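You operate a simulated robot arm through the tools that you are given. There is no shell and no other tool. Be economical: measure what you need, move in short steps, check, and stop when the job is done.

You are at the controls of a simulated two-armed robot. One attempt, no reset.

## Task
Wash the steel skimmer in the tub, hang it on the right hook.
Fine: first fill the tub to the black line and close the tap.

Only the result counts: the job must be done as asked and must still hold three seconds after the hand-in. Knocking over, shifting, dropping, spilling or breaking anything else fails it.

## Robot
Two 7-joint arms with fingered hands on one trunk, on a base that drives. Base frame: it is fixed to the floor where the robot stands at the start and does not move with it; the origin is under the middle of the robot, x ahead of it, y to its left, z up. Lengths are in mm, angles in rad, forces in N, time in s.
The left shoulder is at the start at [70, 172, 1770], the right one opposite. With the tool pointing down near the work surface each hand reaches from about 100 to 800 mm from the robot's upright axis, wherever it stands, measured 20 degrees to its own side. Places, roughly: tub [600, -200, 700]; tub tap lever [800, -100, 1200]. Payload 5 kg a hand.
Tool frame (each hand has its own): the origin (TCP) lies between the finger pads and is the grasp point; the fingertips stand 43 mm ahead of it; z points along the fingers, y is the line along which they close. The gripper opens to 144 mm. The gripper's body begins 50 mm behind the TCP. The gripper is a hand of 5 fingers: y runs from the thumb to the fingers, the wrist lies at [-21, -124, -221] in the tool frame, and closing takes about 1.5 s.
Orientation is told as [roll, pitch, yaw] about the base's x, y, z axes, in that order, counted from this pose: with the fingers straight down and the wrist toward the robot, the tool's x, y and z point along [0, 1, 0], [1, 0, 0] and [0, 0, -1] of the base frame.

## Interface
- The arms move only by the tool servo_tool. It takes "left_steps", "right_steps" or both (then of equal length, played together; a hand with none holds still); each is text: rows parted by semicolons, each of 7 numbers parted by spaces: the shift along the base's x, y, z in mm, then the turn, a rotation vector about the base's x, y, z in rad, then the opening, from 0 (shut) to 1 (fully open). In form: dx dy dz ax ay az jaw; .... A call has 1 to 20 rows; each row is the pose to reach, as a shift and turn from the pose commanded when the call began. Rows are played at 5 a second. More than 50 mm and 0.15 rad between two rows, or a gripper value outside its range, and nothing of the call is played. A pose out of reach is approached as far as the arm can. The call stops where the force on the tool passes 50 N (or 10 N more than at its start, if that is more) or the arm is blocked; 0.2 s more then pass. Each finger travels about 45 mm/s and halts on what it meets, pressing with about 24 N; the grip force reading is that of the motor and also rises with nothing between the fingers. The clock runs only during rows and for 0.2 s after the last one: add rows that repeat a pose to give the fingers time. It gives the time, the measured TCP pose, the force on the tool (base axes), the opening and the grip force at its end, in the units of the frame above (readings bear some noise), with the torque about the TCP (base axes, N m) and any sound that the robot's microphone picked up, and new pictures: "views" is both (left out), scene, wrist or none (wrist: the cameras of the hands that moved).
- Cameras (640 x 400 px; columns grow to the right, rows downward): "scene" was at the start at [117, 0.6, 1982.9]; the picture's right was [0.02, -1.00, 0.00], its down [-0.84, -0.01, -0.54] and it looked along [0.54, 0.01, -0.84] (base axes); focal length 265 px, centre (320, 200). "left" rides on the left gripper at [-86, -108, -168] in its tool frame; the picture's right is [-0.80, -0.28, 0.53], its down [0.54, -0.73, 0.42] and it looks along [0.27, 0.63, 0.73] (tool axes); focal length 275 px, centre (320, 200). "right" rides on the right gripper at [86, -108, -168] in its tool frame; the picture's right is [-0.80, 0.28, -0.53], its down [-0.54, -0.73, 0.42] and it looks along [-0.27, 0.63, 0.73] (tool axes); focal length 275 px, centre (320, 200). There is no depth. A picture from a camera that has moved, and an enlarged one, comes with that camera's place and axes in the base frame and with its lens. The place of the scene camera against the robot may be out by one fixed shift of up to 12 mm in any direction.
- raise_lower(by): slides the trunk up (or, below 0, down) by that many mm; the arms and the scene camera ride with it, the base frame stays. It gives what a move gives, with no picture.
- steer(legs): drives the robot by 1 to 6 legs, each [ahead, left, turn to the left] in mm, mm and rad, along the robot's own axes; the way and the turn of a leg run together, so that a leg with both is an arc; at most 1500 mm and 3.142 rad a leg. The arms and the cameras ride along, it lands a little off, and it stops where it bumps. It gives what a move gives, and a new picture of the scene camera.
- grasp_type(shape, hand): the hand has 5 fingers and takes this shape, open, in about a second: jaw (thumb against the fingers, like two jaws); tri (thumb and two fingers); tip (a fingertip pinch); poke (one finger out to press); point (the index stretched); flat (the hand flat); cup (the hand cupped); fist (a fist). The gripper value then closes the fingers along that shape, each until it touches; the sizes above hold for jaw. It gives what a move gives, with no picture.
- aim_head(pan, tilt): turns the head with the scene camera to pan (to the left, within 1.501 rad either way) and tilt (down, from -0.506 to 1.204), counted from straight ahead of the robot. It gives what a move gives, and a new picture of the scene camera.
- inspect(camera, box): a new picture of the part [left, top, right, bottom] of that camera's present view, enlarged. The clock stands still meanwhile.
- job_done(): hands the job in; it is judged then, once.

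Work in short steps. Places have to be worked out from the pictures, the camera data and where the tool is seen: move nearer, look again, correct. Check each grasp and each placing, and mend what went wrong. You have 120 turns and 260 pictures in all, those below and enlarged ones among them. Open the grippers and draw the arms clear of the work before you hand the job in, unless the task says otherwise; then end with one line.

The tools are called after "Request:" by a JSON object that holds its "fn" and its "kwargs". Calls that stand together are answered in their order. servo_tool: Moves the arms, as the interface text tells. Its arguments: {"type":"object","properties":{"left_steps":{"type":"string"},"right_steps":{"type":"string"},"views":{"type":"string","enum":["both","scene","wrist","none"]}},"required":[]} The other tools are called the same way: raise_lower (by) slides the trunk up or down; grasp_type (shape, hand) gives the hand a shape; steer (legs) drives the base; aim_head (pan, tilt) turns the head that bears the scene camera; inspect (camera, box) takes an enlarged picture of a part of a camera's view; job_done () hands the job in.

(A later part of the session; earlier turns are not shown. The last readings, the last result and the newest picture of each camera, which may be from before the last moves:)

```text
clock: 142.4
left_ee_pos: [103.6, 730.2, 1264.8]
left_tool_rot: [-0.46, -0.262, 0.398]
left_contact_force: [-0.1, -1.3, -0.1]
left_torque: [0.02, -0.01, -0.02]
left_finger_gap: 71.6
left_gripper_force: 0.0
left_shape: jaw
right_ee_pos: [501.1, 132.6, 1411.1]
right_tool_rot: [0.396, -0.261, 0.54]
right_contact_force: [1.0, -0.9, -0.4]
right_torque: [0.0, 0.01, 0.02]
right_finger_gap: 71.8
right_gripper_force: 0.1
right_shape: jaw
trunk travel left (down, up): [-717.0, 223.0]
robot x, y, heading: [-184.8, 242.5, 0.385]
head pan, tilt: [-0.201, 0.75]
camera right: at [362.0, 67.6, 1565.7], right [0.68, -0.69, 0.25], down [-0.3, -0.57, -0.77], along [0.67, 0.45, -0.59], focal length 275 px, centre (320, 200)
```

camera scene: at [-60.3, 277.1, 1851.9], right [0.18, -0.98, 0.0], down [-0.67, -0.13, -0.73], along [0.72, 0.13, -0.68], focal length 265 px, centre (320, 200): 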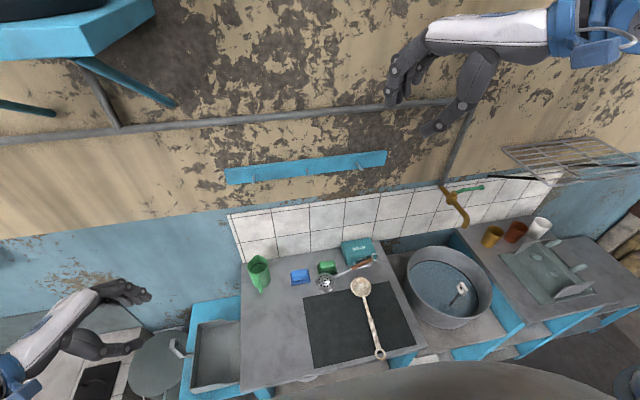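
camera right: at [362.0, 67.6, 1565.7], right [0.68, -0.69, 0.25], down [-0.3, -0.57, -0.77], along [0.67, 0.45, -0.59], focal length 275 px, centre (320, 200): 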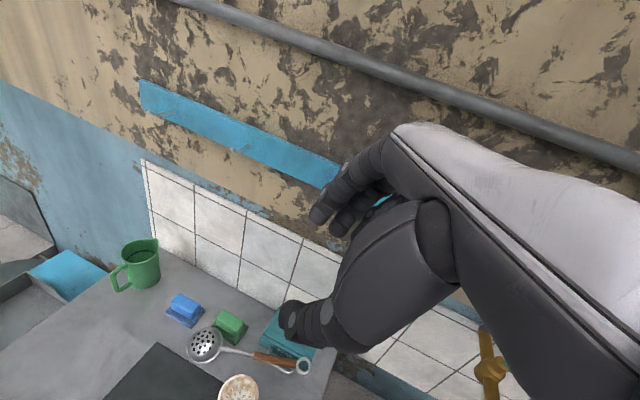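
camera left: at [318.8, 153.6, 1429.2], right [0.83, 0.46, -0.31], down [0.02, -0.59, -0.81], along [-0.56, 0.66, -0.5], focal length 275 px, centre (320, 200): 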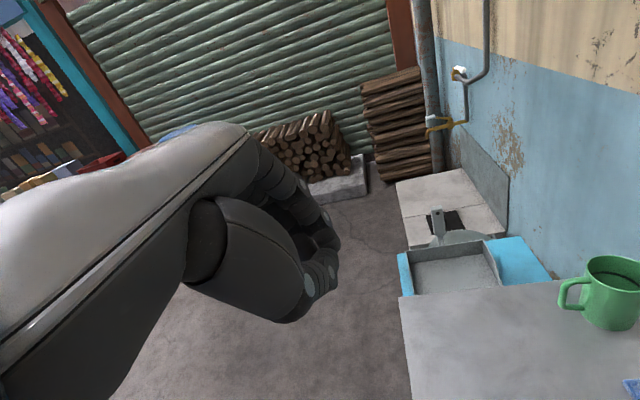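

The steel skimmer lies dome-up with its rod free between sponge and soap (about 40 mm gap), so I'll pinch the rod with the right hand's fingertips. I set the tip shape, and move over while watching where the fingertips meet.

Request:
{"fn": "grasp_type", "kwargs": {"hand": "right", "shape": "tip"}}

Request:
{"fn": "servo_tool", "kwargs": {"right_steps": "20 5 -45 -0.06 0.1 0.0 0.4;40 10 -90 -0.12 0.16 0.02 0.2;55 15 -130 -0.18 0.2 0.03 0.1;60 20 -150 -0.24 0.24 0.04 0.05;60 20 -150 -0.3 0.27 0.05 0.05;60 20 -150 -0.36 0.3 0.05 0.05;60 20 -150 -0.39 0.3 0.05 0.05", "views": "wrist"}}

Request:
{"fn": "inspect", "kwargs": {"camera": "right", "box": [200, 180, 440, 400]}}

```text
clock: 143.3
left_ee_pos: [104.9, 730.0, 1264.3]
left_tool_rot: [-0.464, -0.262, 0.398]
left_contact_force: [-0.5, -0.4, -0.3]
left_torque: [0.0, -0.01, 0.01]
left_finger_gap: 72.0
left_gripper_force: 0.1
left_shape: jaw
right_ee_pos: [500.9, 134.0, 1413.3]
right_tool_rot: [0.395, -0.263, 0.54]
right_contact_force: [-0.1, 0.7, 0.1]
right_torque: [0.03, -0.03, 0.0]
right_finger_gap: 143.8
right_gripper_force: 0.1
right_shape: tip
trunk travel left (down, up): [-717.0, 223.0]
robot x, y, heading: [-185.0, 245.3, 0.38]
head pan, tilt: [-0.201, 0.75]
```

```text
clock: 144.9
left_ee_pos: [104.0, 731.0, 1264.0]
left_tool_rot: [-0.461, -0.262, 0.398]
left_contact_force: [0.4, 1.0, 0.8]
left_torque: [0.01, -0.01, -0.01]
left_finger_gap: 72.0
left_gripper_force: 0.1
left_shape: jaw
right_ee_pos: [560.3, 154.3, 1261.8]
right_tool_rot: [0.229, 0.205, 0.598]
right_contact_force: [-0.1, 1.0, -0.1]
right_torque: [0.02, 0.0, 0.0]
right_finger_gap: 7.5
right_gripper_force: 0.0
right_shape: tip
trunk travel left (down, up): [-717.0, 223.0]
robot x, y, heading: [-190.0, 242.3, 0.386]
head pan, tilt: [-0.201, 0.75]
camera right: at [477.7, 154.3, 1463.6], right [0.79, -0.55, 0.28], down [-0.43, -0.82, -0.38], along [0.43, 0.18, -0.88], focal length 275 px, centre (320, 200)
```

right: 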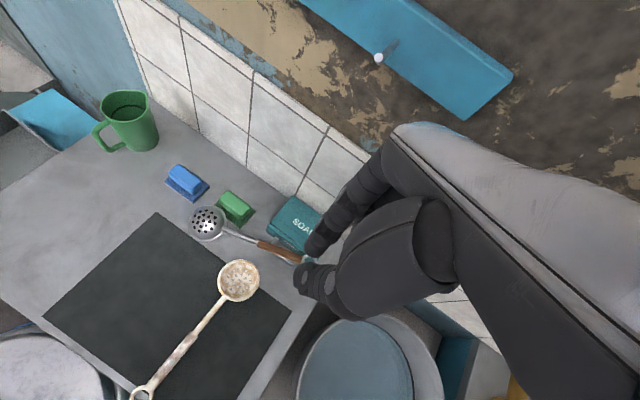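

```text
1.82 times, centred on (320, 290) of right
camera zoom: at [477.7, 154.3, 1463.6], right [0.79, -0.55, 0.28], down [-0.43, -0.82, -0.38], along [0.43, 0.18, -0.88], focal length 500 px, centre (320, 36)
```

zoom: 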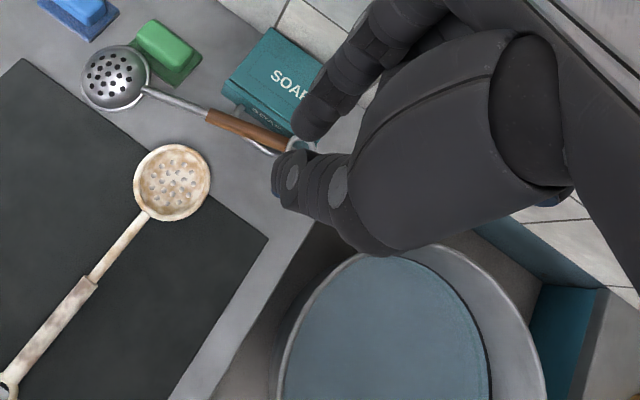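

The closed fingertips meet about 43 mm ahead of the TCP on its axis. I lower the trunk, then place the right hand upright above the rod (≈(580, 286, 818)) with only a narrow opening.

Request:
{"fn": "raise_lower", "kwargs": {"by": -250}}

Request:
{"fn": "servo_tool", "kwargs": {"right_steps": "0 20 0 -0.02 -0.08 0.02 0.17;5 50 0 -0.04 -0.16 0.04 0.17;12 80 -10 -0.06 -0.24 0.06 0.17;18 110 -25 -0.074 -0.298 0.075 0.17;21 130 -60 -0.074 -0.298 0.075 0.17;21 130 -80 -0.074 -0.298 0.075 0.17", "views": "both"}}

Request:
{"fn": "inspect", "kwargs": {"camera": "right", "box": [180, 160, 380, 360]}}

```text
clock: 147.5
left_ee_pos: [104.2, 731.4, 1015.0]
left_tool_rot: [-0.46, -0.261, 0.396]
left_contact_force: [-0.6, 0.6, -1.1]
left_torque: [-0.01, -0.01, 0.02]
left_finger_gap: 71.8
left_gripper_force: 0.0
left_shape: jaw
right_ee_pos: [559.5, 152.7, 1011.4]
right_tool_rot: [0.229, 0.204, 0.597]
right_contact_force: [0.8, 0.1, 0.0]
right_torque: [0.0, 0.01, -0.03]
right_finger_gap: 7.5
right_gripper_force: 0.0
right_shape: tip
trunk travel left (down, up): [-467.0, 473.0]
robot x, y, heading: [-183.8, 239.6, 0.384]
head pan, tilt: [-0.201, 0.75]
```

```text
clock: 148.9
left_ee_pos: [104.9, 729.2, 1014.2]
left_tool_rot: [-0.462, -0.261, 0.4]
left_contact_force: [0.2, 0.0, 0.0]
left_torque: [-0.01, 0.0, 0.0]
left_finger_gap: 71.8
left_gripper_force: 0.2
left_shape: jaw
right_ee_pos: [583.5, 283.8, 934.3]
right_tool_rot: [-0.004, 0.0, 0.649]
right_contact_force: [-0.2, 0.5, 0.5]
right_torque: [0.02, -0.01, 0.02]
right_finger_gap: 23.8
right_gripper_force: 0.1
right_shape: tip
trunk travel left (down, up): [-467.0, 473.0]
robot x, y, heading: [-185.0, 240.1, 0.384]
head pan, tilt: [-0.201, 0.75]
camera scene: at [-60.0, 275.7, 1602.0], right [0.18, -0.98, 0.0], down [-0.67, -0.12, -0.73], along [0.72, 0.13, -0.68], focal length 265 px, centre (320, 200)
camera right: at [443.5, 288.5, 1101.6], right [0.71, -0.46, 0.54], down [-0.25, -0.87, -0.42], along [0.66, 0.16, -0.73], focal length 275 px, centre (320, 200)
```

scene: 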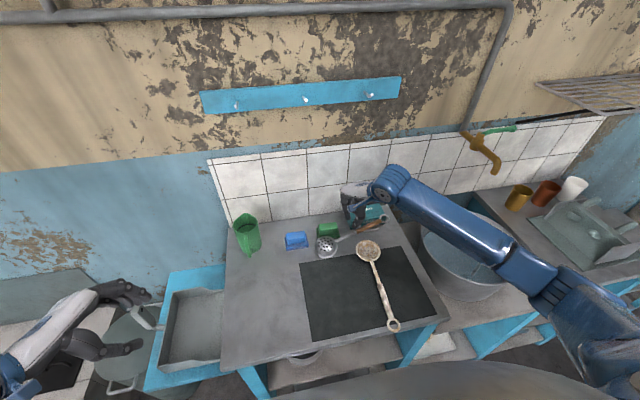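
right: 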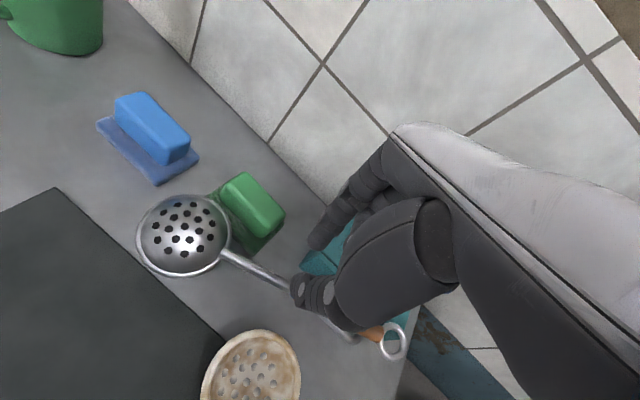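

```text
2.00 times, centred on (280, 260) of right
camera zoom: at [443.5, 288.5, 1101.6], right [0.71, -0.46, 0.54], down [-0.25, -0.87, -0.42], along [0.66, 0.16, -0.73], focal length 551 px, centre (400, 80)
```

zoom: 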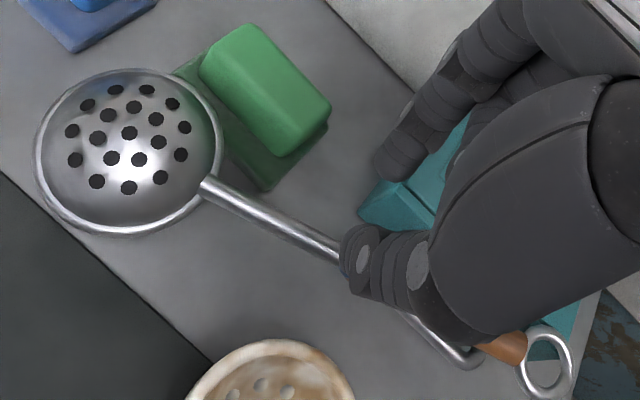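

The view is good: the rod's pinch point is (581, 290, 816), with a clear spot behind it between sponge and soap. I lower straight onto it with the narrow opening.

Request:
{"fn": "servo_tool", "kwargs": {"right_steps": "-2 6 -25 0 0 0.02 0.17;-2 6 -45 0 0 0.02 0.17;-2 6 -60 0 0 0.02 0.17;-2 6 -70 0 0 0.02 0.17", "views": "wrist"}}

Request:
{"fn": "inspect", "kwargs": {"camera": "right", "box": [200, 180, 400, 340]}}

```text
clock: 149.9
left_ee_pos: [105.0, 729.9, 1014.0]
left_tool_rot: [-0.461, -0.262, 0.397]
left_contact_force: [0.3, -0.2, 0.1]
left_torque: [0.0, 0.02, -0.03]
left_finger_gap: 71.9
left_gripper_force: 0.0
left_shape: jaw
right_ee_pos: [580.4, 289.0, 861.0]
right_tool_rot: [-0.005, 0.002, 0.67]
right_contact_force: [0.6, 0.8, 0.2]
right_torque: [0.0, 0.03, -0.03]
right_finger_gap: 24.0
right_gripper_force: 0.0
right_shape: tip
trunk travel left (down, up): [-467.0, 473.0]
robot x, y, heading: [-185.1, 242.6, 0.385]
head pan, tilt: [-0.201, 0.75]
camera right: at [441.0, 291.6, 1029.7], right [0.71, -0.45, 0.54], down [-0.23, -0.88, -0.42], along [0.66, 0.17, -0.73], focal length 275 px, centre (320, 200)
```

right: 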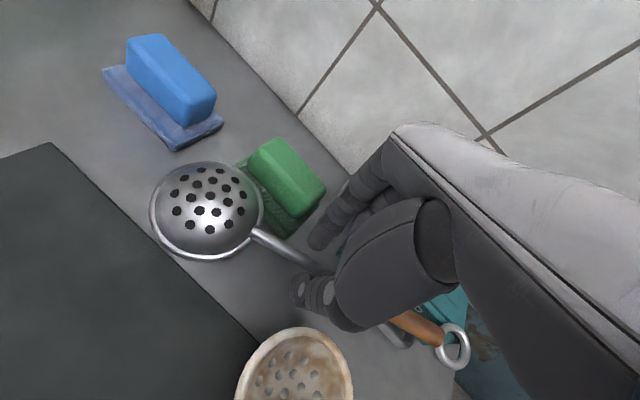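

```text
2.50 times, centred on (300, 260) of right
camera zoom: at [441.0, 291.6, 1029.7], right [0.71, -0.45, 0.54], down [-0.23, -0.88, -0.42], along [0.66, 0.17, -0.73], focal length 688 px, centre (370, 50)
```

zoom: 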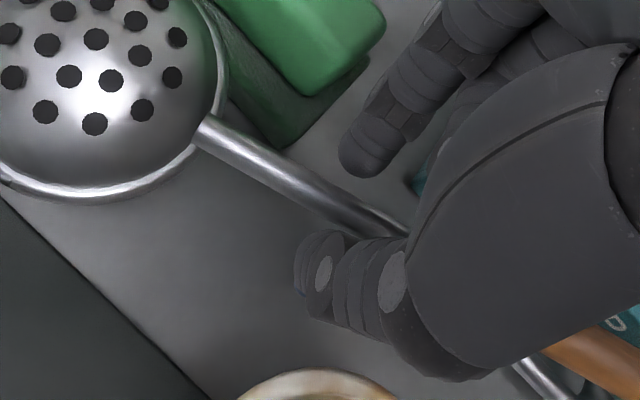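

The rod lies between thumb and index. I lower 4 mm more and close.

Request:
{"fn": "servo_tool", "kwargs": {"right_steps": "0 0 -4 0 0 0 0.17;0 0 -4 0 0 0 0.08;0 0 -4 0 0 0 0;0 0 -4 0 0 0 0;0 0 -4 0 0 0 0;0 0 -4 0 0 0 0", "views": "wrist"}}

Request:
{"fn": "inspect", "kwargs": {"camera": "right", "box": [200, 180, 400, 340]}}

```text
clock: 151.3
left_ee_pos: [103.7, 729.8, 1014.6]
left_tool_rot: [-0.46, -0.261, 0.397]
left_contact_force: [0.4, -0.6, 0.0]
left_torque: [0.02, 0.0, 0.0]
left_finger_gap: 72.0
left_gripper_force: 0.0
left_shape: jaw
right_ee_pos: [579.9, 288.8, 858.0]
right_tool_rot: [-0.006, 0.004, 0.667]
right_contact_force: [0.3, -0.2, -0.9]
right_torque: [-0.05, -0.01, -0.02]
right_finger_gap: 6.5
right_gripper_force: 23.8
right_shape: tip
trunk travel left (down, up): [-467.0, 473.0]
robot x, y, heading: [-184.3, 247.1, 0.385]
head pan, tilt: [-0.201, 0.75]
camera right: at [441.2, 291.5, 1026.1], right [0.72, -0.45, 0.54], down [-0.23, -0.88, -0.42], along [0.66, 0.17, -0.73], focal length 275 px, centre (320, 200)
```

right: 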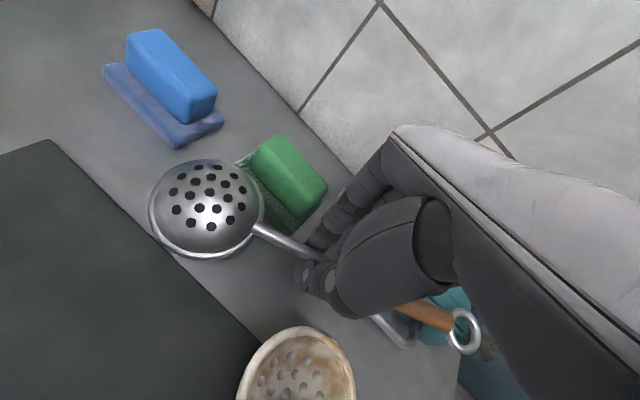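

```text
2.50 times, centred on (300, 260) of right
camera zoom: at [441.2, 291.5, 1026.1], right [0.72, -0.45, 0.54], down [-0.23, -0.88, -0.42], along [0.66, 0.17, -0.73], focal length 688 px, centre (370, 50)
```

zoom: 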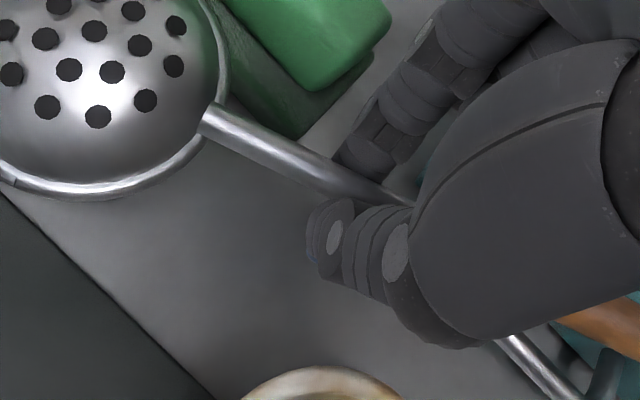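

The rod is gripped (6.5 mm, 24 N). I lift slowly straight up.

Request:
{"fn": "servo_tool", "kwargs": {"right_steps": "0 0 8 0 0 0 0;-2 -1 16 0 0 0 0;-4 -2 28 0 0 0 0;-8 -4 45 0 0 0 0;-15 -6 70 0 0 0 0;-25 -10 100 0 0 0 0", "views": "both"}}

```text
clock: 152.7
left_ee_pos: [103.9, 730.8, 1014.6]
left_tool_rot: [-0.462, -0.26, 0.399]
left_contact_force: [-0.1, 1.1, -0.2]
left_torque: [0.0, -0.03, 0.04]
left_finger_gap: 72.0
left_gripper_force: 0.0
left_shape: jaw
right_ee_pos: [556.1, 280.6, 957.7]
right_tool_rot: [-0.006, 0.003, 0.668]
right_contact_force: [-0.6, 1.2, -1.1]
right_torque: [-0.06, -0.04, 0.0]
right_finger_gap: 6.5
right_gripper_force: 23.7
right_shape: tip
trunk travel left (down, up): [-467.0, 473.0]
robot x, y, heading: [-184.6, 245.9, 0.389]
head pan, tilt: [-0.201, 0.75]
camera scene: at [-60.8, 276.2, 1601.9], right [0.18, -0.98, 0.0], down [-0.67, -0.12, -0.73], along [0.72, 0.13, -0.68], focal length 265 px, centre (320, 200)
camera right: at [416.7, 282.7, 1126.1], right [0.71, -0.45, 0.54], down [-0.23, -0.88, -0.42], along [0.66, 0.17, -0.73], focal length 275 px, centre (320, 200)
```

scene: 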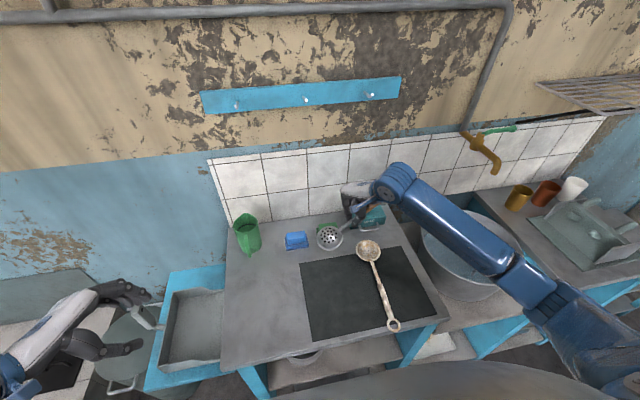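
right: 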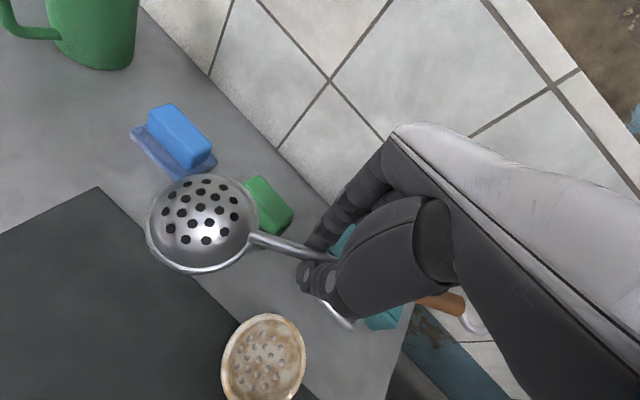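

The skimmer is held level and firm, with soap and sponge untouched. I raise the trunk, then retreat from the wall and yaw the right hand to about 1.95.

Request:
{"fn": "raise_lower", "kwargs": {"by": 250}}

Request:
{"fn": "servo_tool", "kwargs": {"right_steps": "-25 -10 0 0 0 0 0;-50 -20 0 0 0 0.14 0;-75 -30 0 0 0 0.28 0;-93 -37 0 0 0 0.42 0;-93 -37 0 0 0 0.56 0;-93 -37 0 0 0 0.7 0;-93 -37 0 0 0 0.84 0;-93 -37 0 0 0 0.98 0;-93 -37 0 0 0 1.12 0;-93 -37 0 0 0 1.28 0;-93 -37 0 0 0 1.28 0", "views": "both"}}

```text
clock: 155.3
left_ee_pos: [104.7, 730.2, 1263.8]
left_tool_rot: [-0.459, -0.264, 0.399]
left_contact_force: [0.1, -0.3, 0.0]
left_torque: [0.02, -0.01, -0.01]
left_finger_gap: 71.8
left_gripper_force: 0.1
left_shape: jaw
right_ee_pos: [557.3, 280.5, 1207.4]
right_tool_rot: [-0.005, 0.002, 0.668]
right_contact_force: [0.2, 0.3, -0.7]
right_torque: [-0.05, -0.04, 0.01]
right_finger_gap: 6.6
right_gripper_force: 24.0
right_shape: tip
trunk travel left (down, up): [-717.0, 223.0]
robot x, y, heading: [-187.4, 243.8, 0.385]
head pan, tilt: [-0.201, 0.75]
```

```text
refused: row 10 steps farther than a row can; nothing moved
```

One row turned 0.16 rad, so I resend with an extra row.

Request:
{"fn": "servo_tool", "kwargs": {"right_steps": "-25 -10 0 0 0 0 0;-50 -20 0 0 0 0.14 0;-75 -30 0 0 0 0.28 0;-93 -37 0 0 0 0.42 0;-93 -37 0 0 0 0.56 0;-93 -37 0 0 0 0.7 0;-93 -37 0 0 0 0.84 0;-93 -37 0 0 0 0.98 0;-93 -37 0 0 0 1.12 0;-93 -37 0 0 0 1.2 0;-93 -37 0 0 0 1.28 0;-93 -37 0 0 0 1.28 0", "views": "both"}}

```text
clock: 157.9
left_ee_pos: [104.6, 730.2, 1263.1]
left_tool_rot: [-0.462, -0.262, 0.398]
left_contact_force: [-0.6, 0.1, 0.1]
left_torque: [-0.02, -0.05, 0.0]
left_finger_gap: 71.7
left_gripper_force: 0.1
left_shape: jaw
right_ee_pos: [463.8, 244.9, 1208.1]
right_tool_rot: [-0.005, 0.002, 1.951]
right_contact_force: [0.3, 0.8, -0.6]
right_torque: [0.05, -0.06, 0.03]
right_finger_gap: 6.8
right_gripper_force: 23.8
right_shape: tip
trunk travel left (down, up): [-717.0, 223.0]
robot x, y, heading: [-184.3, 243.0, 0.383]
head pan, tilt: [-0.201, 0.75]
camera scene: at [-59.5, 276.5, 1851.8], right [0.18, -0.98, 0.0], down [-0.67, -0.12, -0.73], along [0.72, 0.13, -0.68], focal length 265 px, centre (320, 200)
camera right: at [422.3, 111.8, 1376.2], right [0.63, 0.56, 0.54], down [0.78, -0.47, -0.42], along [0.02, 0.68, -0.73], focal length 275 px, centre (320, 200)
```

scene: 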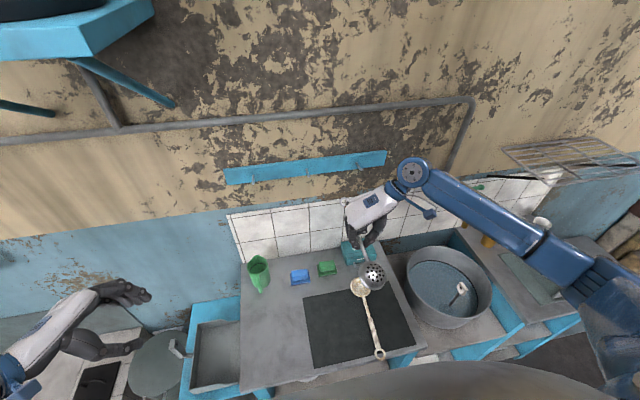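
right: 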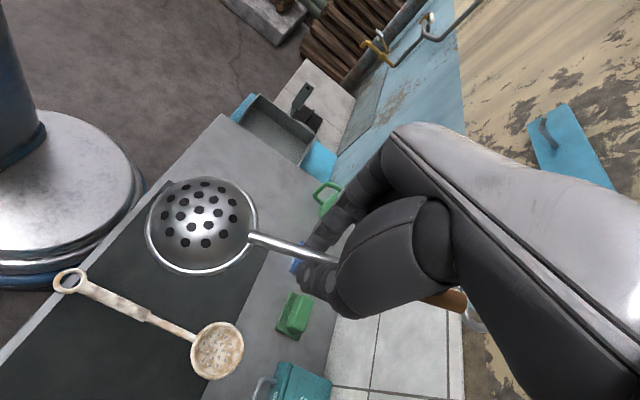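

The right arm takes this pose exactly and the skimmer stays rigid. I now tilt the hand so that the ring end rises towards the wall.

Request:
{"fn": "servo_tool", "kwargs": {"right_steps": "-6 -2 0 0.046 -0.116 0 0;-12 -5 0 0.093 -0.232 0 0;-18 -7 0 0.139 -0.349 0 0;-18 -7 0 0.185 -0.465 0 0;-18 -7 0 0.232 -0.581 0 0;-18 -7 0 0.278 -0.697 0 0;-18 -7 0 0.278 -0.697 0 0", "views": "both"}}

Request:
{"fn": "inspect", "kwargs": {"camera": "scene", "box": [310, 130, 430, 290]}}

```text
clock: 159.5
left_ee_pos: [105.6, 730.8, 1263.9]
left_tool_rot: [-0.46, -0.262, 0.399]
left_contact_force: [-0.5, 1.0, -0.6]
left_torque: [-0.02, 0.02, -0.01]
left_finger_gap: 71.9
left_gripper_force: 0.1
left_shape: jaw
right_ee_pos: [444.5, 237.9, 1208.0]
right_tool_rot: [-0.757, 0.0, 1.948]
right_contact_force: [-0.2, 0.5, -1.0]
right_torque: [0.03, 0.02, 0.0]
right_finger_gap: 6.6
right_gripper_force: 24.4
right_shape: tip
trunk travel left (down, up): [-717.0, 223.0]
robot x, y, heading: [-184.0, 242.6, 0.387]
head pan, tilt: [-0.201, 0.75]
camera scene: at [-59.4, 276.8, 1851.8], right [0.18, -0.98, 0.0], down [-0.67, -0.13, -0.73], along [0.72, 0.13, -0.68], focal length 265 px, centre (320, 200)
camera right: at [320.3, 72.2, 1271.6], right [0.09, 0.34, 0.94], down [0.9, -0.42, 0.07], along [0.42, 0.84, -0.35], focal length 275 px, centre (320, 200)
```

scene: 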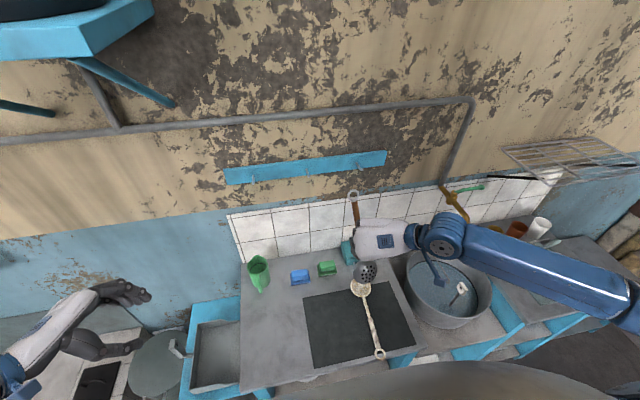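
right: 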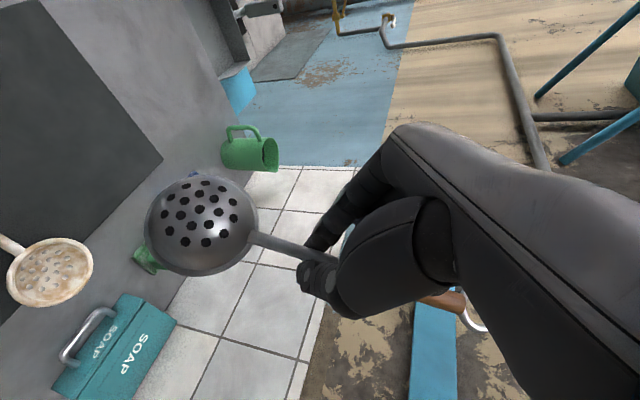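

```text
2.50 times, centred on (370, 210) of scene
camera zoom: at [-59.4, 276.8, 1851.8], right [0.18, -0.98, 0.0], down [-0.67, -0.13, -0.73], along [0.72, 0.13, -0.68], focal length 662 px, centre (195, 175)
```

zoom: 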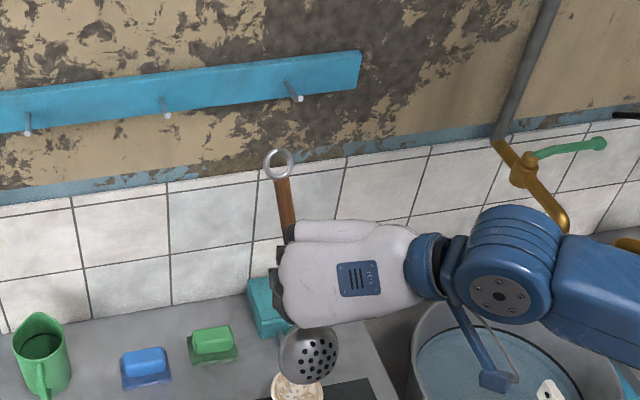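

The ring faces the hook nicely. From this view the ring centre is about TCP + (136 N, −7 L, +72 up), i.e. (573, 282, 1280), and the hook tip is at (667, 267, 1317). I move the ring up, sideways and forward to just in front of and above the tip.

Request:
{"fn": "servo_tool", "kwargs": {"right_steps": "5 -12 25 0 0 0 0;11 -28 50 0 0 0 0;18 -45 70 0 0 0 0;35 -38 70 0 0 0 0;50 -32 70 0 0 0 0;50 -32 70 0 0 0 0", "views": "none"}}

Request:
{"fn": "inspect", "kwargs": {"camera": "scene", "box": [330, 130, 410, 210]}}

Request:
{"fn": "inspect", "kwargs": {"camera": "right", "box": [320, 160, 640, 400]}}

```text
clock: 160.9
left_ee_pos: [104.0, 729.9, 1264.0]
left_tool_rot: [-0.461, -0.262, 0.398]
left_contact_force: [0.5, -0.5, 0.0]
left_torque: [0.01, -0.03, -0.02]
left_finger_gap: 71.9
left_gripper_force: 0.1
left_shape: jaw
right_ee_pos: [495.0, 204.3, 1278.2]
right_tool_rot: [-0.758, -0.001, 1.946]
right_contact_force: [-0.6, -0.8, -1.0]
right_torque: [0.02, -0.01, -0.02]
right_finger_gap: 6.7
right_gripper_force: 24.4
right_shape: tip
trunk travel left (down, up): [-717.0, 223.0]
robot x, y, heading: [-184.6, 242.6, 0.385]
head pan, tilt: [-0.201, 0.75]
```

```text
5.00 times, centred on (370, 170) of scene
camera zoom: at [-60.8, 275.8, 1851.9], right [0.18, -0.98, 0.0], down [-0.67, -0.12, -0.73], along [0.72, 0.13, -0.68], focal length 1324 px, centre (70, 350)
```

zoom: 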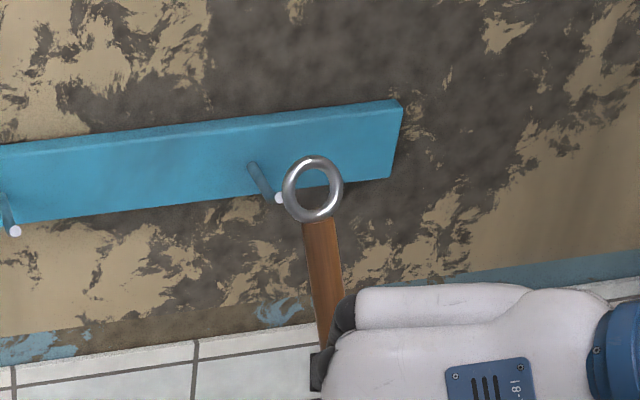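

```text
1.67 times, centred on (480, 280) of right
camera zoom: at [369.3, 38.4, 1340.8], right [0.09, 0.34, 0.94], down [0.9, -0.42, 0.07], along [0.42, 0.84, -0.35], focal length 459 px, centre (53, 67)
```

zoom: 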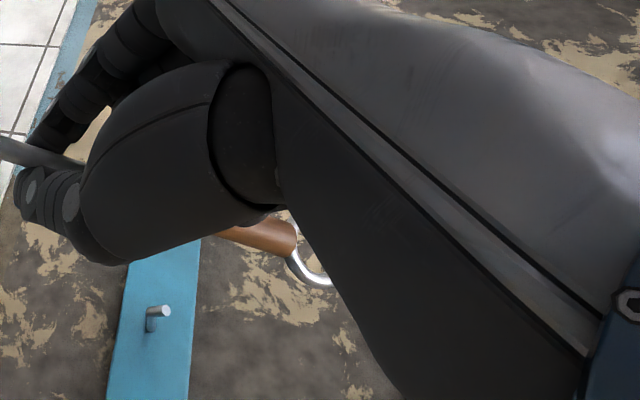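

Ring at (623, 247, 1353), laterally aligned to the tip (within ~2 mm). I advance along the ring's axis to about 20 mm short of the tip and check.

Request:
{"fn": "servo_tool", "kwargs": {"right_steps": "12 6 -4 0 0 0 0;22 10 -12 0 0 0 0;31 14 -22 0 0 0 0;31 14 -22 0 0 0 0", "views": "none"}}

Request:
{"fn": "inspect", "kwargs": {"camera": "scene", "box": [350, 140, 400, 190]}}

Request:
{"fn": "inspect", "kwargs": {"camera": "right", "box": [360, 220, 600, 400]}}

```text
clock: 161.9
left_ee_pos: [104.3, 729.6, 1264.6]
left_tool_rot: [-0.461, -0.263, 0.398]
left_contact_force: [-0.1, 0.6, 0.6]
left_torque: [0.02, 0.04, 0.03]
left_finger_gap: 71.9
left_gripper_force: 0.2
left_shape: jaw
right_ee_pos: [526.2, 217.4, 1254.9]
right_tool_rot: [-0.756, 0.001, 1.948]
right_contact_force: [-0.4, 0.6, -1.3]
right_torque: [0.0, 0.03, 0.0]
right_finger_gap: 6.8
right_gripper_force: 24.0
right_shape: tip
trunk travel left (down, up): [-717.0, 223.0]
robot x, y, heading: [-186.8, 240.5, 0.383]
head pan, tilt: [-0.201, 0.75]
```

```text
8.00 times, centred on (375, 165) of scene
camera zoom: at [-59.6, 276.5, 1851.8], right [0.18, -0.98, 0.0], down [-0.67, -0.12, -0.73], along [0.72, 0.13, -0.68], focal length 2118 px, centre (-120, 480)
```

zoom: 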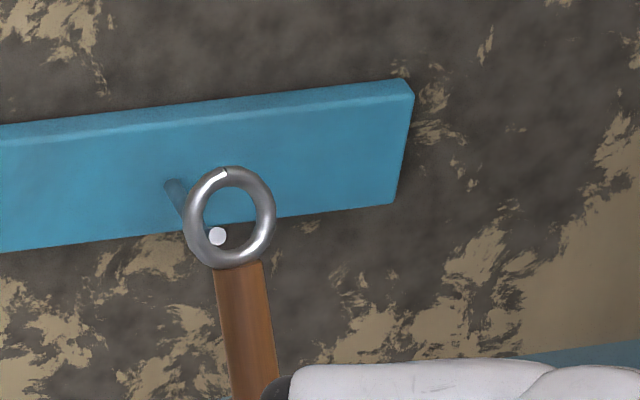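

```text
2.22 times, centred on (480, 310) of right
camera zoom: at [401.2, 52.3, 1318.8], right [0.09, 0.34, 0.93], down [0.9, -0.42, 0.06], along [0.42, 0.84, -0.35], focal length 612 px, centre (-36, -44)
```

zoom: 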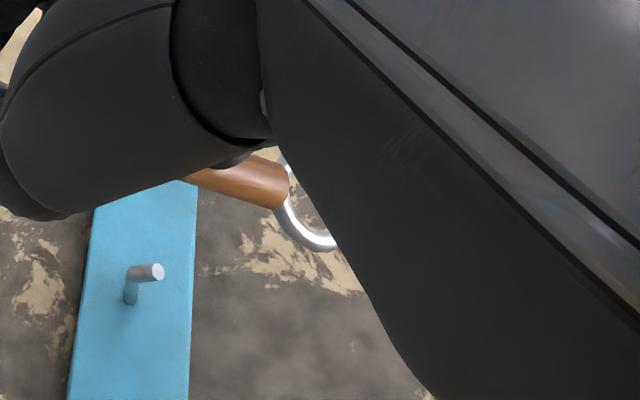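

From the wrist view the hook tip bends straight up (~18 mm). The ring should go over it from above: I move 12 mm further in, then lower 14 mm.

Request:
{"fn": "servo_tool", "kwargs": {"right_steps": "6 2 0 0 0 0 0;11 4 0 0 0 0 0;11 4 -7 0 0 0 0;11 4 -14 0 0 0 0", "views": "none"}}

Request:
{"fn": "inspect", "kwargs": {"camera": "scene", "box": [350, 140, 400, 190]}}

```text
clock: 162.9
left_ee_pos: [104.5, 730.3, 1264.6]
left_tool_rot: [-0.461, -0.262, 0.4]
left_contact_force: [-1.1, 0.3, -0.3]
left_torque: [0.0, 0.02, 0.03]
left_finger_gap: 72.0
left_gripper_force: 0.0
left_shape: jaw
right_ee_pos: [537.1, 222.8, 1242.0]
right_tool_rot: [-0.755, 0.0, 1.948]
right_contact_force: [0.2, 0.3, -0.4]
right_torque: [0.04, 0.01, 0.02]
right_finger_gap: 6.7
right_gripper_force: 23.5
right_shape: tip
trunk travel left (down, up): [-717.0, 223.0]
robot x, y, heading: [-184.9, 245.2, 0.381]
head pan, tilt: [-0.201, 0.75]
```

```text
8.00 times, centred on (375, 165) of scene
camera zoom: at [-59.7, 276.3, 1851.9], right [0.18, -0.98, 0.0], down [-0.67, -0.12, -0.73], along [0.72, 0.13, -0.68], focal length 2118 px, centre (-120, 480)
```

zoom: 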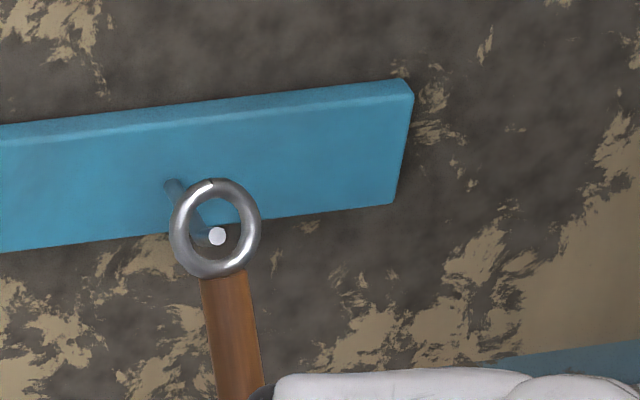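

The tip is centred in the ring's hole. I lower another 16 mm with an eye on contact forces.

Request:
{"fn": "servo_tool", "kwargs": {"right_steps": "1 0 -6 0 0 0 0;2 1 -11 0 0 0 0;3 1 -16 0 0 0 0", "views": "none"}}

Request:
{"fn": "inspect", "kwargs": {"camera": "scene", "box": [350, 140, 400, 190]}}

```text
clock: 163.7
left_ee_pos: [103.7, 731.7, 1264.3]
left_tool_rot: [-0.461, -0.261, 0.398]
left_contact_force: [0.1, 0.2, -0.2]
left_torque: [-0.01, 0.0, 0.02]
left_finger_gap: 72.0
left_gripper_force: 0.0
left_shape: jaw
right_ee_pos: [539.0, 224.1, 1224.6]
right_tool_rot: [-0.755, -0.002, 1.949]
right_contact_force: [0.6, 0.0, -1.3]
right_torque: [-0.01, -0.01, 0.01]
right_finger_gap: 6.5
right_gripper_force: 23.6
right_shape: tip
trunk travel left (down, up): [-717.0, 223.0]
robot x, y, heading: [-184.7, 237.8, 0.387]
head pan, tilt: [-0.201, 0.75]
```

```text
8.00 times, centred on (375, 165) of scene
camera zoom: at [-59.6, 276.5, 1851.8], right [0.18, -0.98, 0.0], down [-0.67, -0.12, -0.73], along [0.72, 0.13, -0.68], focal length 2118 px, centre (-120, 480)
```

zoom: 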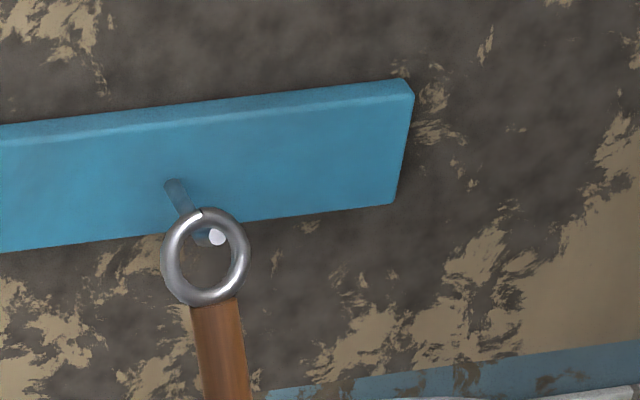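

The tip now emerges through the ring, with the ring's upper part over the rod. I lower on until the ring rests on the hook.

Request:
{"fn": "servo_tool", "kwargs": {"right_steps": "1 0 -4 0 0 0 0;2 1 -8 0 0 0 0;3 1 -12 0 0 0 0;3 1 -16 0 0 0 0", "views": "none"}}

Request:
{"fn": "inspect", "kwargs": {"camera": "scene", "box": [340, 140, 400, 200]}}

```text
clock: 164.7
left_ee_pos: [105.2, 731.1, 1264.2]
left_tool_rot: [-0.462, -0.261, 0.397]
left_contact_force: [0.2, 0.1, -0.2]
left_torque: [-0.03, 0.0, 0.02]
left_finger_gap: 71.7
left_gripper_force: 0.0
left_shape: jaw
right_ee_pos: [542.6, 224.1, 1209.9]
right_tool_rot: [-0.756, 0.0, 1.949]
right_contact_force: [-0.8, -0.3, -0.7]
right_torque: [0.02, -0.01, -0.03]
right_finger_gap: 6.8
right_gripper_force: 24.1
right_shape: tip
trunk travel left (down, up): [-717.0, 223.0]
robot x, y, heading: [-182.7, 242.8, 0.386]
head pan, tilt: [-0.201, 0.75]
```

```text
6.67 times, centred on (370, 170) of scene
camera zoom: at [-59.8, 276.2, 1851.9], right [0.18, -0.98, 0.0], down [-0.67, -0.12, -0.73], along [0.72, 0.13, -0.68], focal length 1765 px, centre (-13, 400)
```

zoom: 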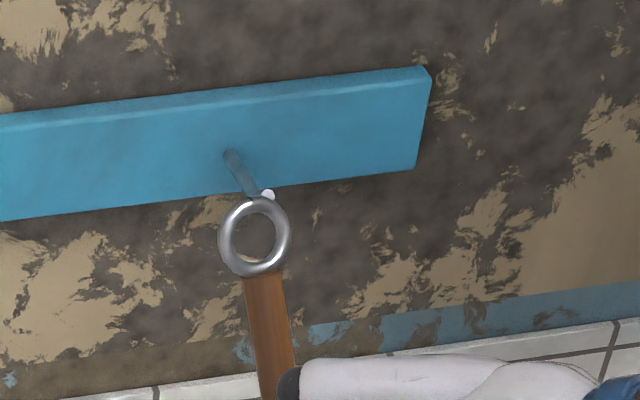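

The ring passed in front of the tip: fitting all views, the ring is really at TCP + (95 N, +11 L, +110 up) because the skimmer sits steeper. I back off, flatten the tilt by 0.4 rad for a wider opening, and come over the tip from above.

Request:
{"fn": "servo_tool", "kwargs": {"right_steps": "-20 -10 10 0 0 0 0;-37 -20 35 -0.037 0.093 0 0;-37 -27 60 -0.074 0.186 0 0;-37 -34 80 -0.111 0.279 0 0;-37 -34 90 -0.148 0.372 0 0;-25 -29 90 -0.148 0.372 0 0;-25 -29 90 -0.148 0.372 0 0", "views": "none"}}

Request:
{"fn": "inspect", "kwargs": {"camera": "scene", "box": [340, 130, 400, 190]}}

```text
clock: 166.3
left_ee_pos: [104.3, 730.4, 1263.9]
left_tool_rot: [-0.461, -0.264, 0.399]
left_contact_force: [0.8, -0.7, 0.4]
left_torque: [-0.01, 0.01, 0.03]
left_finger_gap: 72.0
left_gripper_force: 0.1
left_shape: jaw
right_ee_pos: [518.0, 197.1, 1298.1]
right_tool_rot: [-0.355, 0.0, 1.947]
right_contact_force: [-0.6, -0.8, -0.9]
right_torque: [0.02, -0.05, 0.02]
right_finger_gap: 6.8
right_gripper_force: 24.2
right_shape: tip
trunk travel left (down, up): [-717.0, 223.0]
robot x, y, heading: [-185.5, 243.7, 0.382]
head pan, tilt: [-0.201, 0.75]
```

```text
6.67 times, centred on (370, 160) of scene
camera zoom: at [-59.9, 275.9, 1851.9], right [0.18, -0.98, 0.0], down [-0.67, -0.12, -0.73], along [0.72, 0.13, -0.68], focal length 1765 px, centre (-13, 467)
```

zoom: 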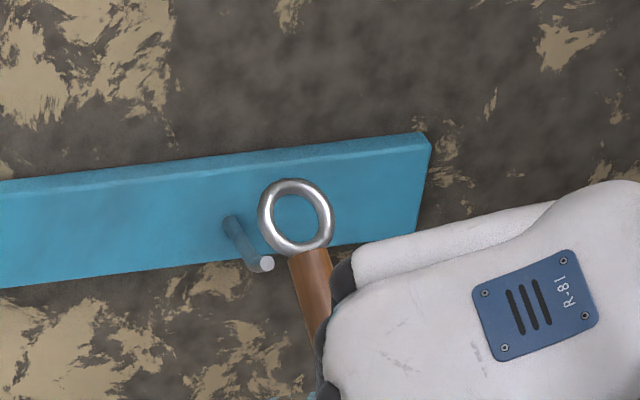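

The depth of the ring is uncertain in this single view, so I take a sharper look to measure its ellipse, and also check from the right wrist camera.

Request:
{"fn": "inspect", "kwargs": {"camera": "scene", "box": [357, 148, 387, 178]}}

Request:
{"fn": "inspect", "kwargs": {"camera": "right", "box": [120, 100, 640, 400]}}

```text
13.33 times, centred on (372, 163) of scene
camera zoom: at [-59.9, 275.9, 1851.9], right [0.18, -0.98, 0.0], down [-0.67, -0.12, -0.73], along [0.72, 0.13, -0.68], focal length 3530 px, centre (-373, 693)
```

zoom: 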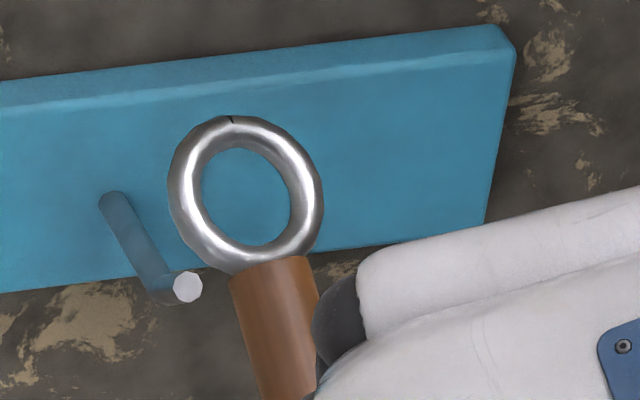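

```text
1.23 times, centred on (380, 250) of right
camera zoom: at [429.0, 45.3, 1426.7], right [0.42, 0.47, 0.78], down [0.88, -0.43, -0.21], along [0.24, 0.77, -0.59], focal length 339 px, centre (246, 138)
```

zoom: 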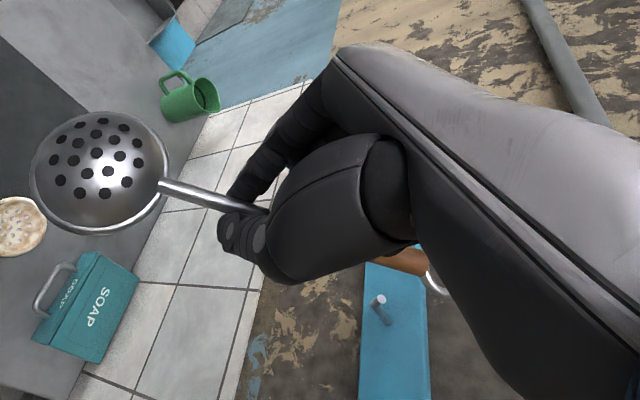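

Using the wrist view together with the scene rays, the ring sits rigidly at −145 x, −23 z in the tool frame, i.e. now at about N 682, z 1370 and laterally on the hook. I move 36 mm in above the tip, then down 32 mm.

Request:
{"fn": "servo_tool", "kwargs": {"right_steps": "12 4 0 0 0 0 0;24 8 0 0 0 0 0;34 11 0 0 0 0 0;34 11 -12 0 0 0 0;34 11 -24 0 0 0 0;34 11 -32 0 0 0 0", "views": "none"}}

Request:
{"fn": "inspect", "kwargs": {"camera": "scene", "box": [350, 145, 390, 185]}}

```text
clock: 167.7
left_ee_pos: [103.6, 730.3, 1263.5]
left_tool_rot: [-0.46, -0.262, 0.401]
left_contact_force: [-0.4, 0.3, -0.6]
left_torque: [0.02, -0.01, 0.02]
left_finger_gap: 71.7
left_gripper_force: 0.1
left_shape: jaw
right_ee_pos: [552.3, 207.1, 1267.0]
right_tool_rot: [-0.355, 0.001, 1.949]
right_contact_force: [-1.0, -0.1, -1.7]
right_torque: [0.0, -0.04, 0.02]
right_finger_gap: 6.6
right_gripper_force: 23.9
right_shape: tip
trunk travel left (down, up): [-717.0, 223.0]
robot x, y, heading: [-187.2, 243.0, 0.389]
head pan, tilt: [-0.201, 0.75]
```

```text
10.00 times, centred on (370, 165) of scene
camera zoom: at [-59.7, 276.4, 1851.9], right [0.18, -0.98, 0.0], down [-0.67, -0.12, -0.73], along [0.72, 0.13, -0.68], focal length 2648 px, centre (-180, 550)
```

zoom: 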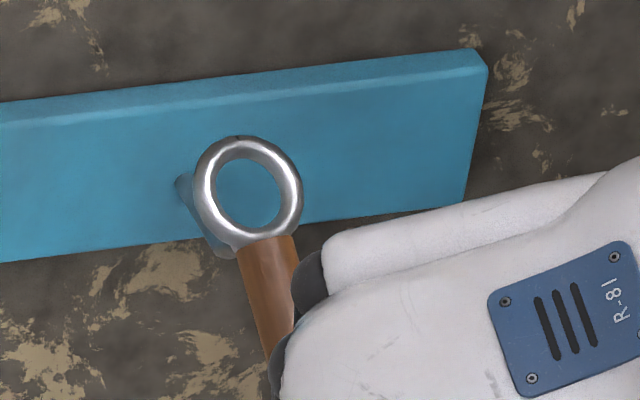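

The ring centre now computes to (667, 266, 1339), right above the tip (667, 266, 1316). I lower straight down 36 mm.

Request:
{"fn": "servo_tool", "kwargs": {"right_steps": "0 0 -9 0 0 0 0;0 0 -18 0 0 0 0;0 0 -27 0 0 0 0;0 0 -36 0 0 0 0", "views": "none"}}

Request:
{"fn": "inspect", "kwargs": {"camera": "scene", "box": [350, 145, 390, 185]}}

```text
clock: 168.7
left_ee_pos: [104.5, 730.0, 1264.2]
left_tool_rot: [-0.461, -0.261, 0.399]
left_contact_force: [0.0, -0.3, 0.8]
left_torque: [-0.01, 0.01, 0.02]
left_finger_gap: 72.1
left_gripper_force: 0.0
left_shape: jaw
right_ee_pos: [552.1, 206.3, 1231.1]
right_tool_rot: [-0.357, 0.003, 1.948]
right_contact_force: [0.4, -0.7, -1.2]
right_torque: [0.04, -0.06, -0.03]
right_finger_gap: 7.1
right_gripper_force: 23.8
right_shape: tip
trunk travel left (down, up): [-717.0, 223.0]
robot x, y, heading: [-185.6, 240.7, 0.384]
head pan, tilt: [-0.201, 0.75]
```

```text
10.00 times, centred on (370, 165) of scene
camera zoom: at [-59.5, 276.5, 1851.8], right [0.18, -0.98, 0.0], down [-0.67, -0.12, -0.73], along [0.72, 0.13, -0.68], focal length 2648 px, centre (-180, 550)
```

zoom: 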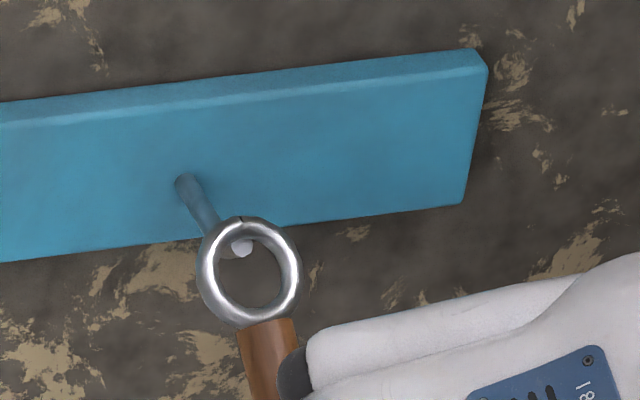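

Geometry says the tip should be through the hole; I zoom in hard to see whether the tip is in front of the ring's upper part.

Request:
{"fn": "inspect", "kwargs": {"camera": "scene", "box": [367, 163, 381, 177]}}

```text
16.00 times, centred on (374, 170) of scene
camera zoom: at [-59.5, 276.5, 1851.8], right [0.18, -0.98, 0.0], down [-0.67, -0.12, -0.73], along [0.72, 0.13, -0.68], focal length 4236 px, centre (-544, 680)
```

zoom: 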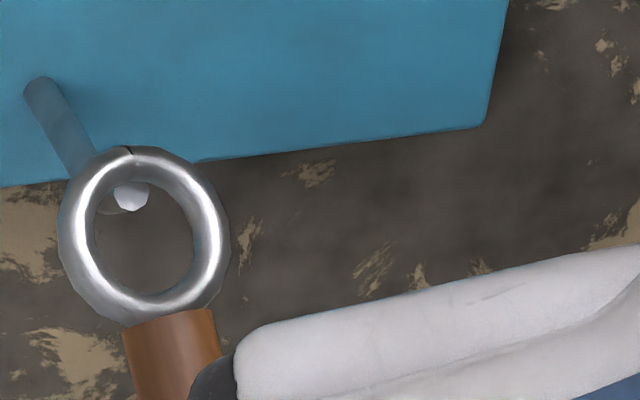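

The tip is still behind the ring's upper tube, so the ring is some 18–20 mm nearer than computed. I rise 32 mm, go in 20 mm further, and lower again.

Request:
{"fn": "servo_tool", "kwargs": {"right_steps": "0 0 15 0 0 0 0;0 0 32 0 0 0 0;9 5 32 0 0 0 0;18 9 32 0 0 0 0;18 9 16 0 0 0 0;18 9 2 0 0 0 0;18 9 -8 0 0 0 0", "views": "none"}}

Request:
{"fn": "inspect", "kwargs": {"camera": "scene", "box": [364, 156, 384, 176]}}

```text
clock: 170.3
left_ee_pos: [104.5, 730.6, 1263.6]
left_tool_rot: [-0.46, -0.259, 0.397]
left_contact_force: [0.7, 0.5, 0.3]
left_torque: [-0.01, -0.03, -0.02]
left_finger_gap: 72.0
left_gripper_force: 0.1
left_shape: jaw
right_ee_pos: [569.6, 215.9, 1224.2]
right_tool_rot: [-0.357, -0.001, 1.948]
right_contact_force: [0.0, 0.4, -1.0]
right_torque: [0.02, -0.02, -0.01]
right_finger_gap: 7.0
right_gripper_force: 24.2
right_shape: tip
trunk travel left (down, up): [-717.0, 223.0]
robot x, y, heading: [-186.3, 244.4, 0.387]
head pan, tilt: [-0.201, 0.75]
```

```text
16.00 times, centred on (374, 166) of scene
camera zoom: at [-58.9, 276.8, 1851.8], right [0.18, -0.98, 0.0], down [-0.67, -0.13, -0.73], along [0.72, 0.13, -0.68], focal length 4236 px, centre (-544, 744)
```

zoom: 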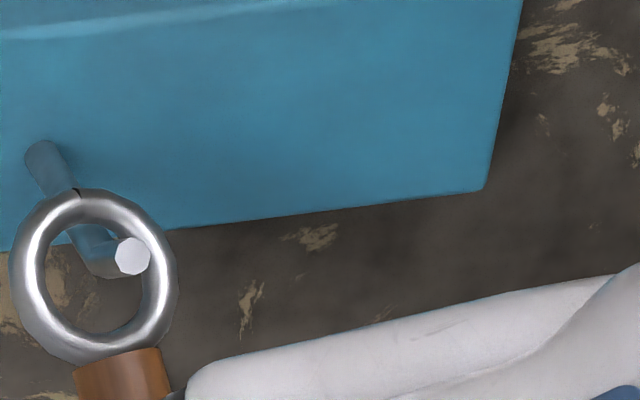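

Now the tip is fully visible in front of the ring's inner edge while the rod passes behind its top: threaded. I centre the ring 6 mm to the right and lower until it rests.

Request:
{"fn": "servo_tool", "kwargs": {"right_steps": "1 -3 -3 0 0 0 0;3 -5 -7 0 0 0 0;4 -5 -12 0 0 0 0;5 -5 -16 0 0 0 0", "views": "none"}}

Request:
{"fn": "inspect", "kwargs": {"camera": "scene", "box": [362, 158, 382, 178]}}

```text
clock: 171.3
left_ee_pos: [105.2, 731.1, 1263.1]
left_tool_rot: [-0.463, -0.262, 0.397]
left_contact_force: [-0.5, -1.2, -0.5]
left_torque: [0.0, 0.0, -0.04]
left_finger_gap: 71.9
left_gripper_force: 0.1
left_shape: jaw
right_ee_pos: [574.6, 211.3, 1206.3]
right_tool_rot: [-0.356, 0.001, 1.948]
right_contact_force: [3.9, 2.2, 3.4]
right_torque: [0.04, -0.07, -0.04]
right_finger_gap: 7.2
right_gripper_force: 24.4
right_shape: tip
trunk travel left (down, up): [-717.0, 223.0]
robot x, y, heading: [-185.4, 243.2, 0.389]
head pan, tilt: [-0.201, 0.75]
```

```text
16.00 times, centred on (372, 168) of scene
camera zoom: at [-59.5, 277.0, 1851.8], right [0.18, -0.98, 0.0], down [-0.67, -0.13, -0.73], along [0.72, 0.13, -0.68], focal length 4236 px, centre (-512, 712)
```

zoom: 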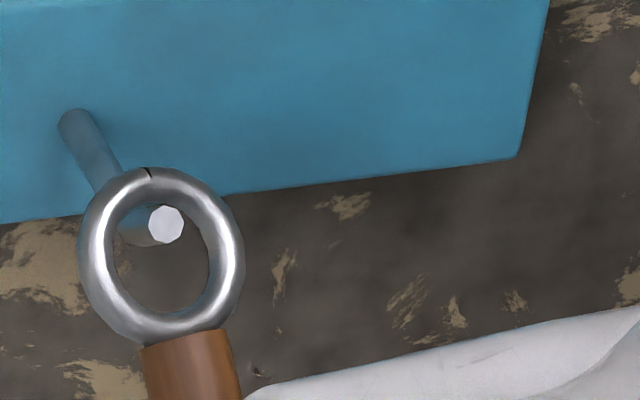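

The ring is resting on the hook (3–4 N contact). To avoid a big swing on release, I pivot the skimmer about the hook towards vertical.

Request:
{"fn": "servo_tool", "kwargs": {"right_steps": "11 4 -13 0.046 -0.116 0 0;23 9 -24 0.093 -0.232 0 0;36 14 -34 0.139 -0.348 0 0;50 20 -42 0.185 -0.465 0 0", "views": "none"}}

Request:
{"fn": "inspect", "kwargs": {"camera": "scene", "box": [350, 145, 400, 195]}}

```text
clock: 172.3
left_ee_pos: [105.2, 730.6, 1265.0]
left_tool_rot: [-0.459, -0.262, 0.398]
left_contact_force: [0.3, -0.7, 0.3]
left_torque: [0.01, -0.05, -0.01]
left_finger_gap: 71.8
left_gripper_force: 0.0
left_shape: jaw
right_ee_pos: [626.3, 229.3, 1165.0]
right_tool_rot: [-0.858, 0.0, 1.948]
right_contact_force: [0.1, -0.3, -0.9]
right_torque: [0.02, 0.0, 0.0]
right_finger_gap: 7.2
right_gripper_force: 24.1
right_shape: tip
trunk travel left (down, up): [-717.0, 223.0]
robot x, y, heading: [-184.3, 240.5, 0.384]
head pan, tilt: [-0.201, 0.75]
```

```text
8.00 times, centred on (375, 170) of scene
camera zoom: at [-59.7, 276.3, 1851.9], right [0.18, -0.98, 0.0], down [-0.67, -0.12, -0.73], along [0.72, 0.13, -0.68], focal length 2118 px, centre (-120, 440)
```

zoom: 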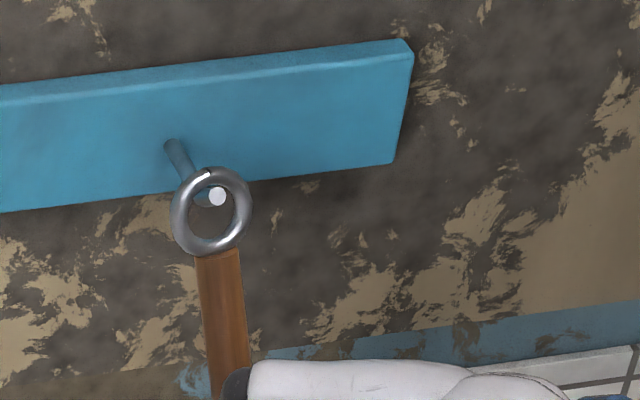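

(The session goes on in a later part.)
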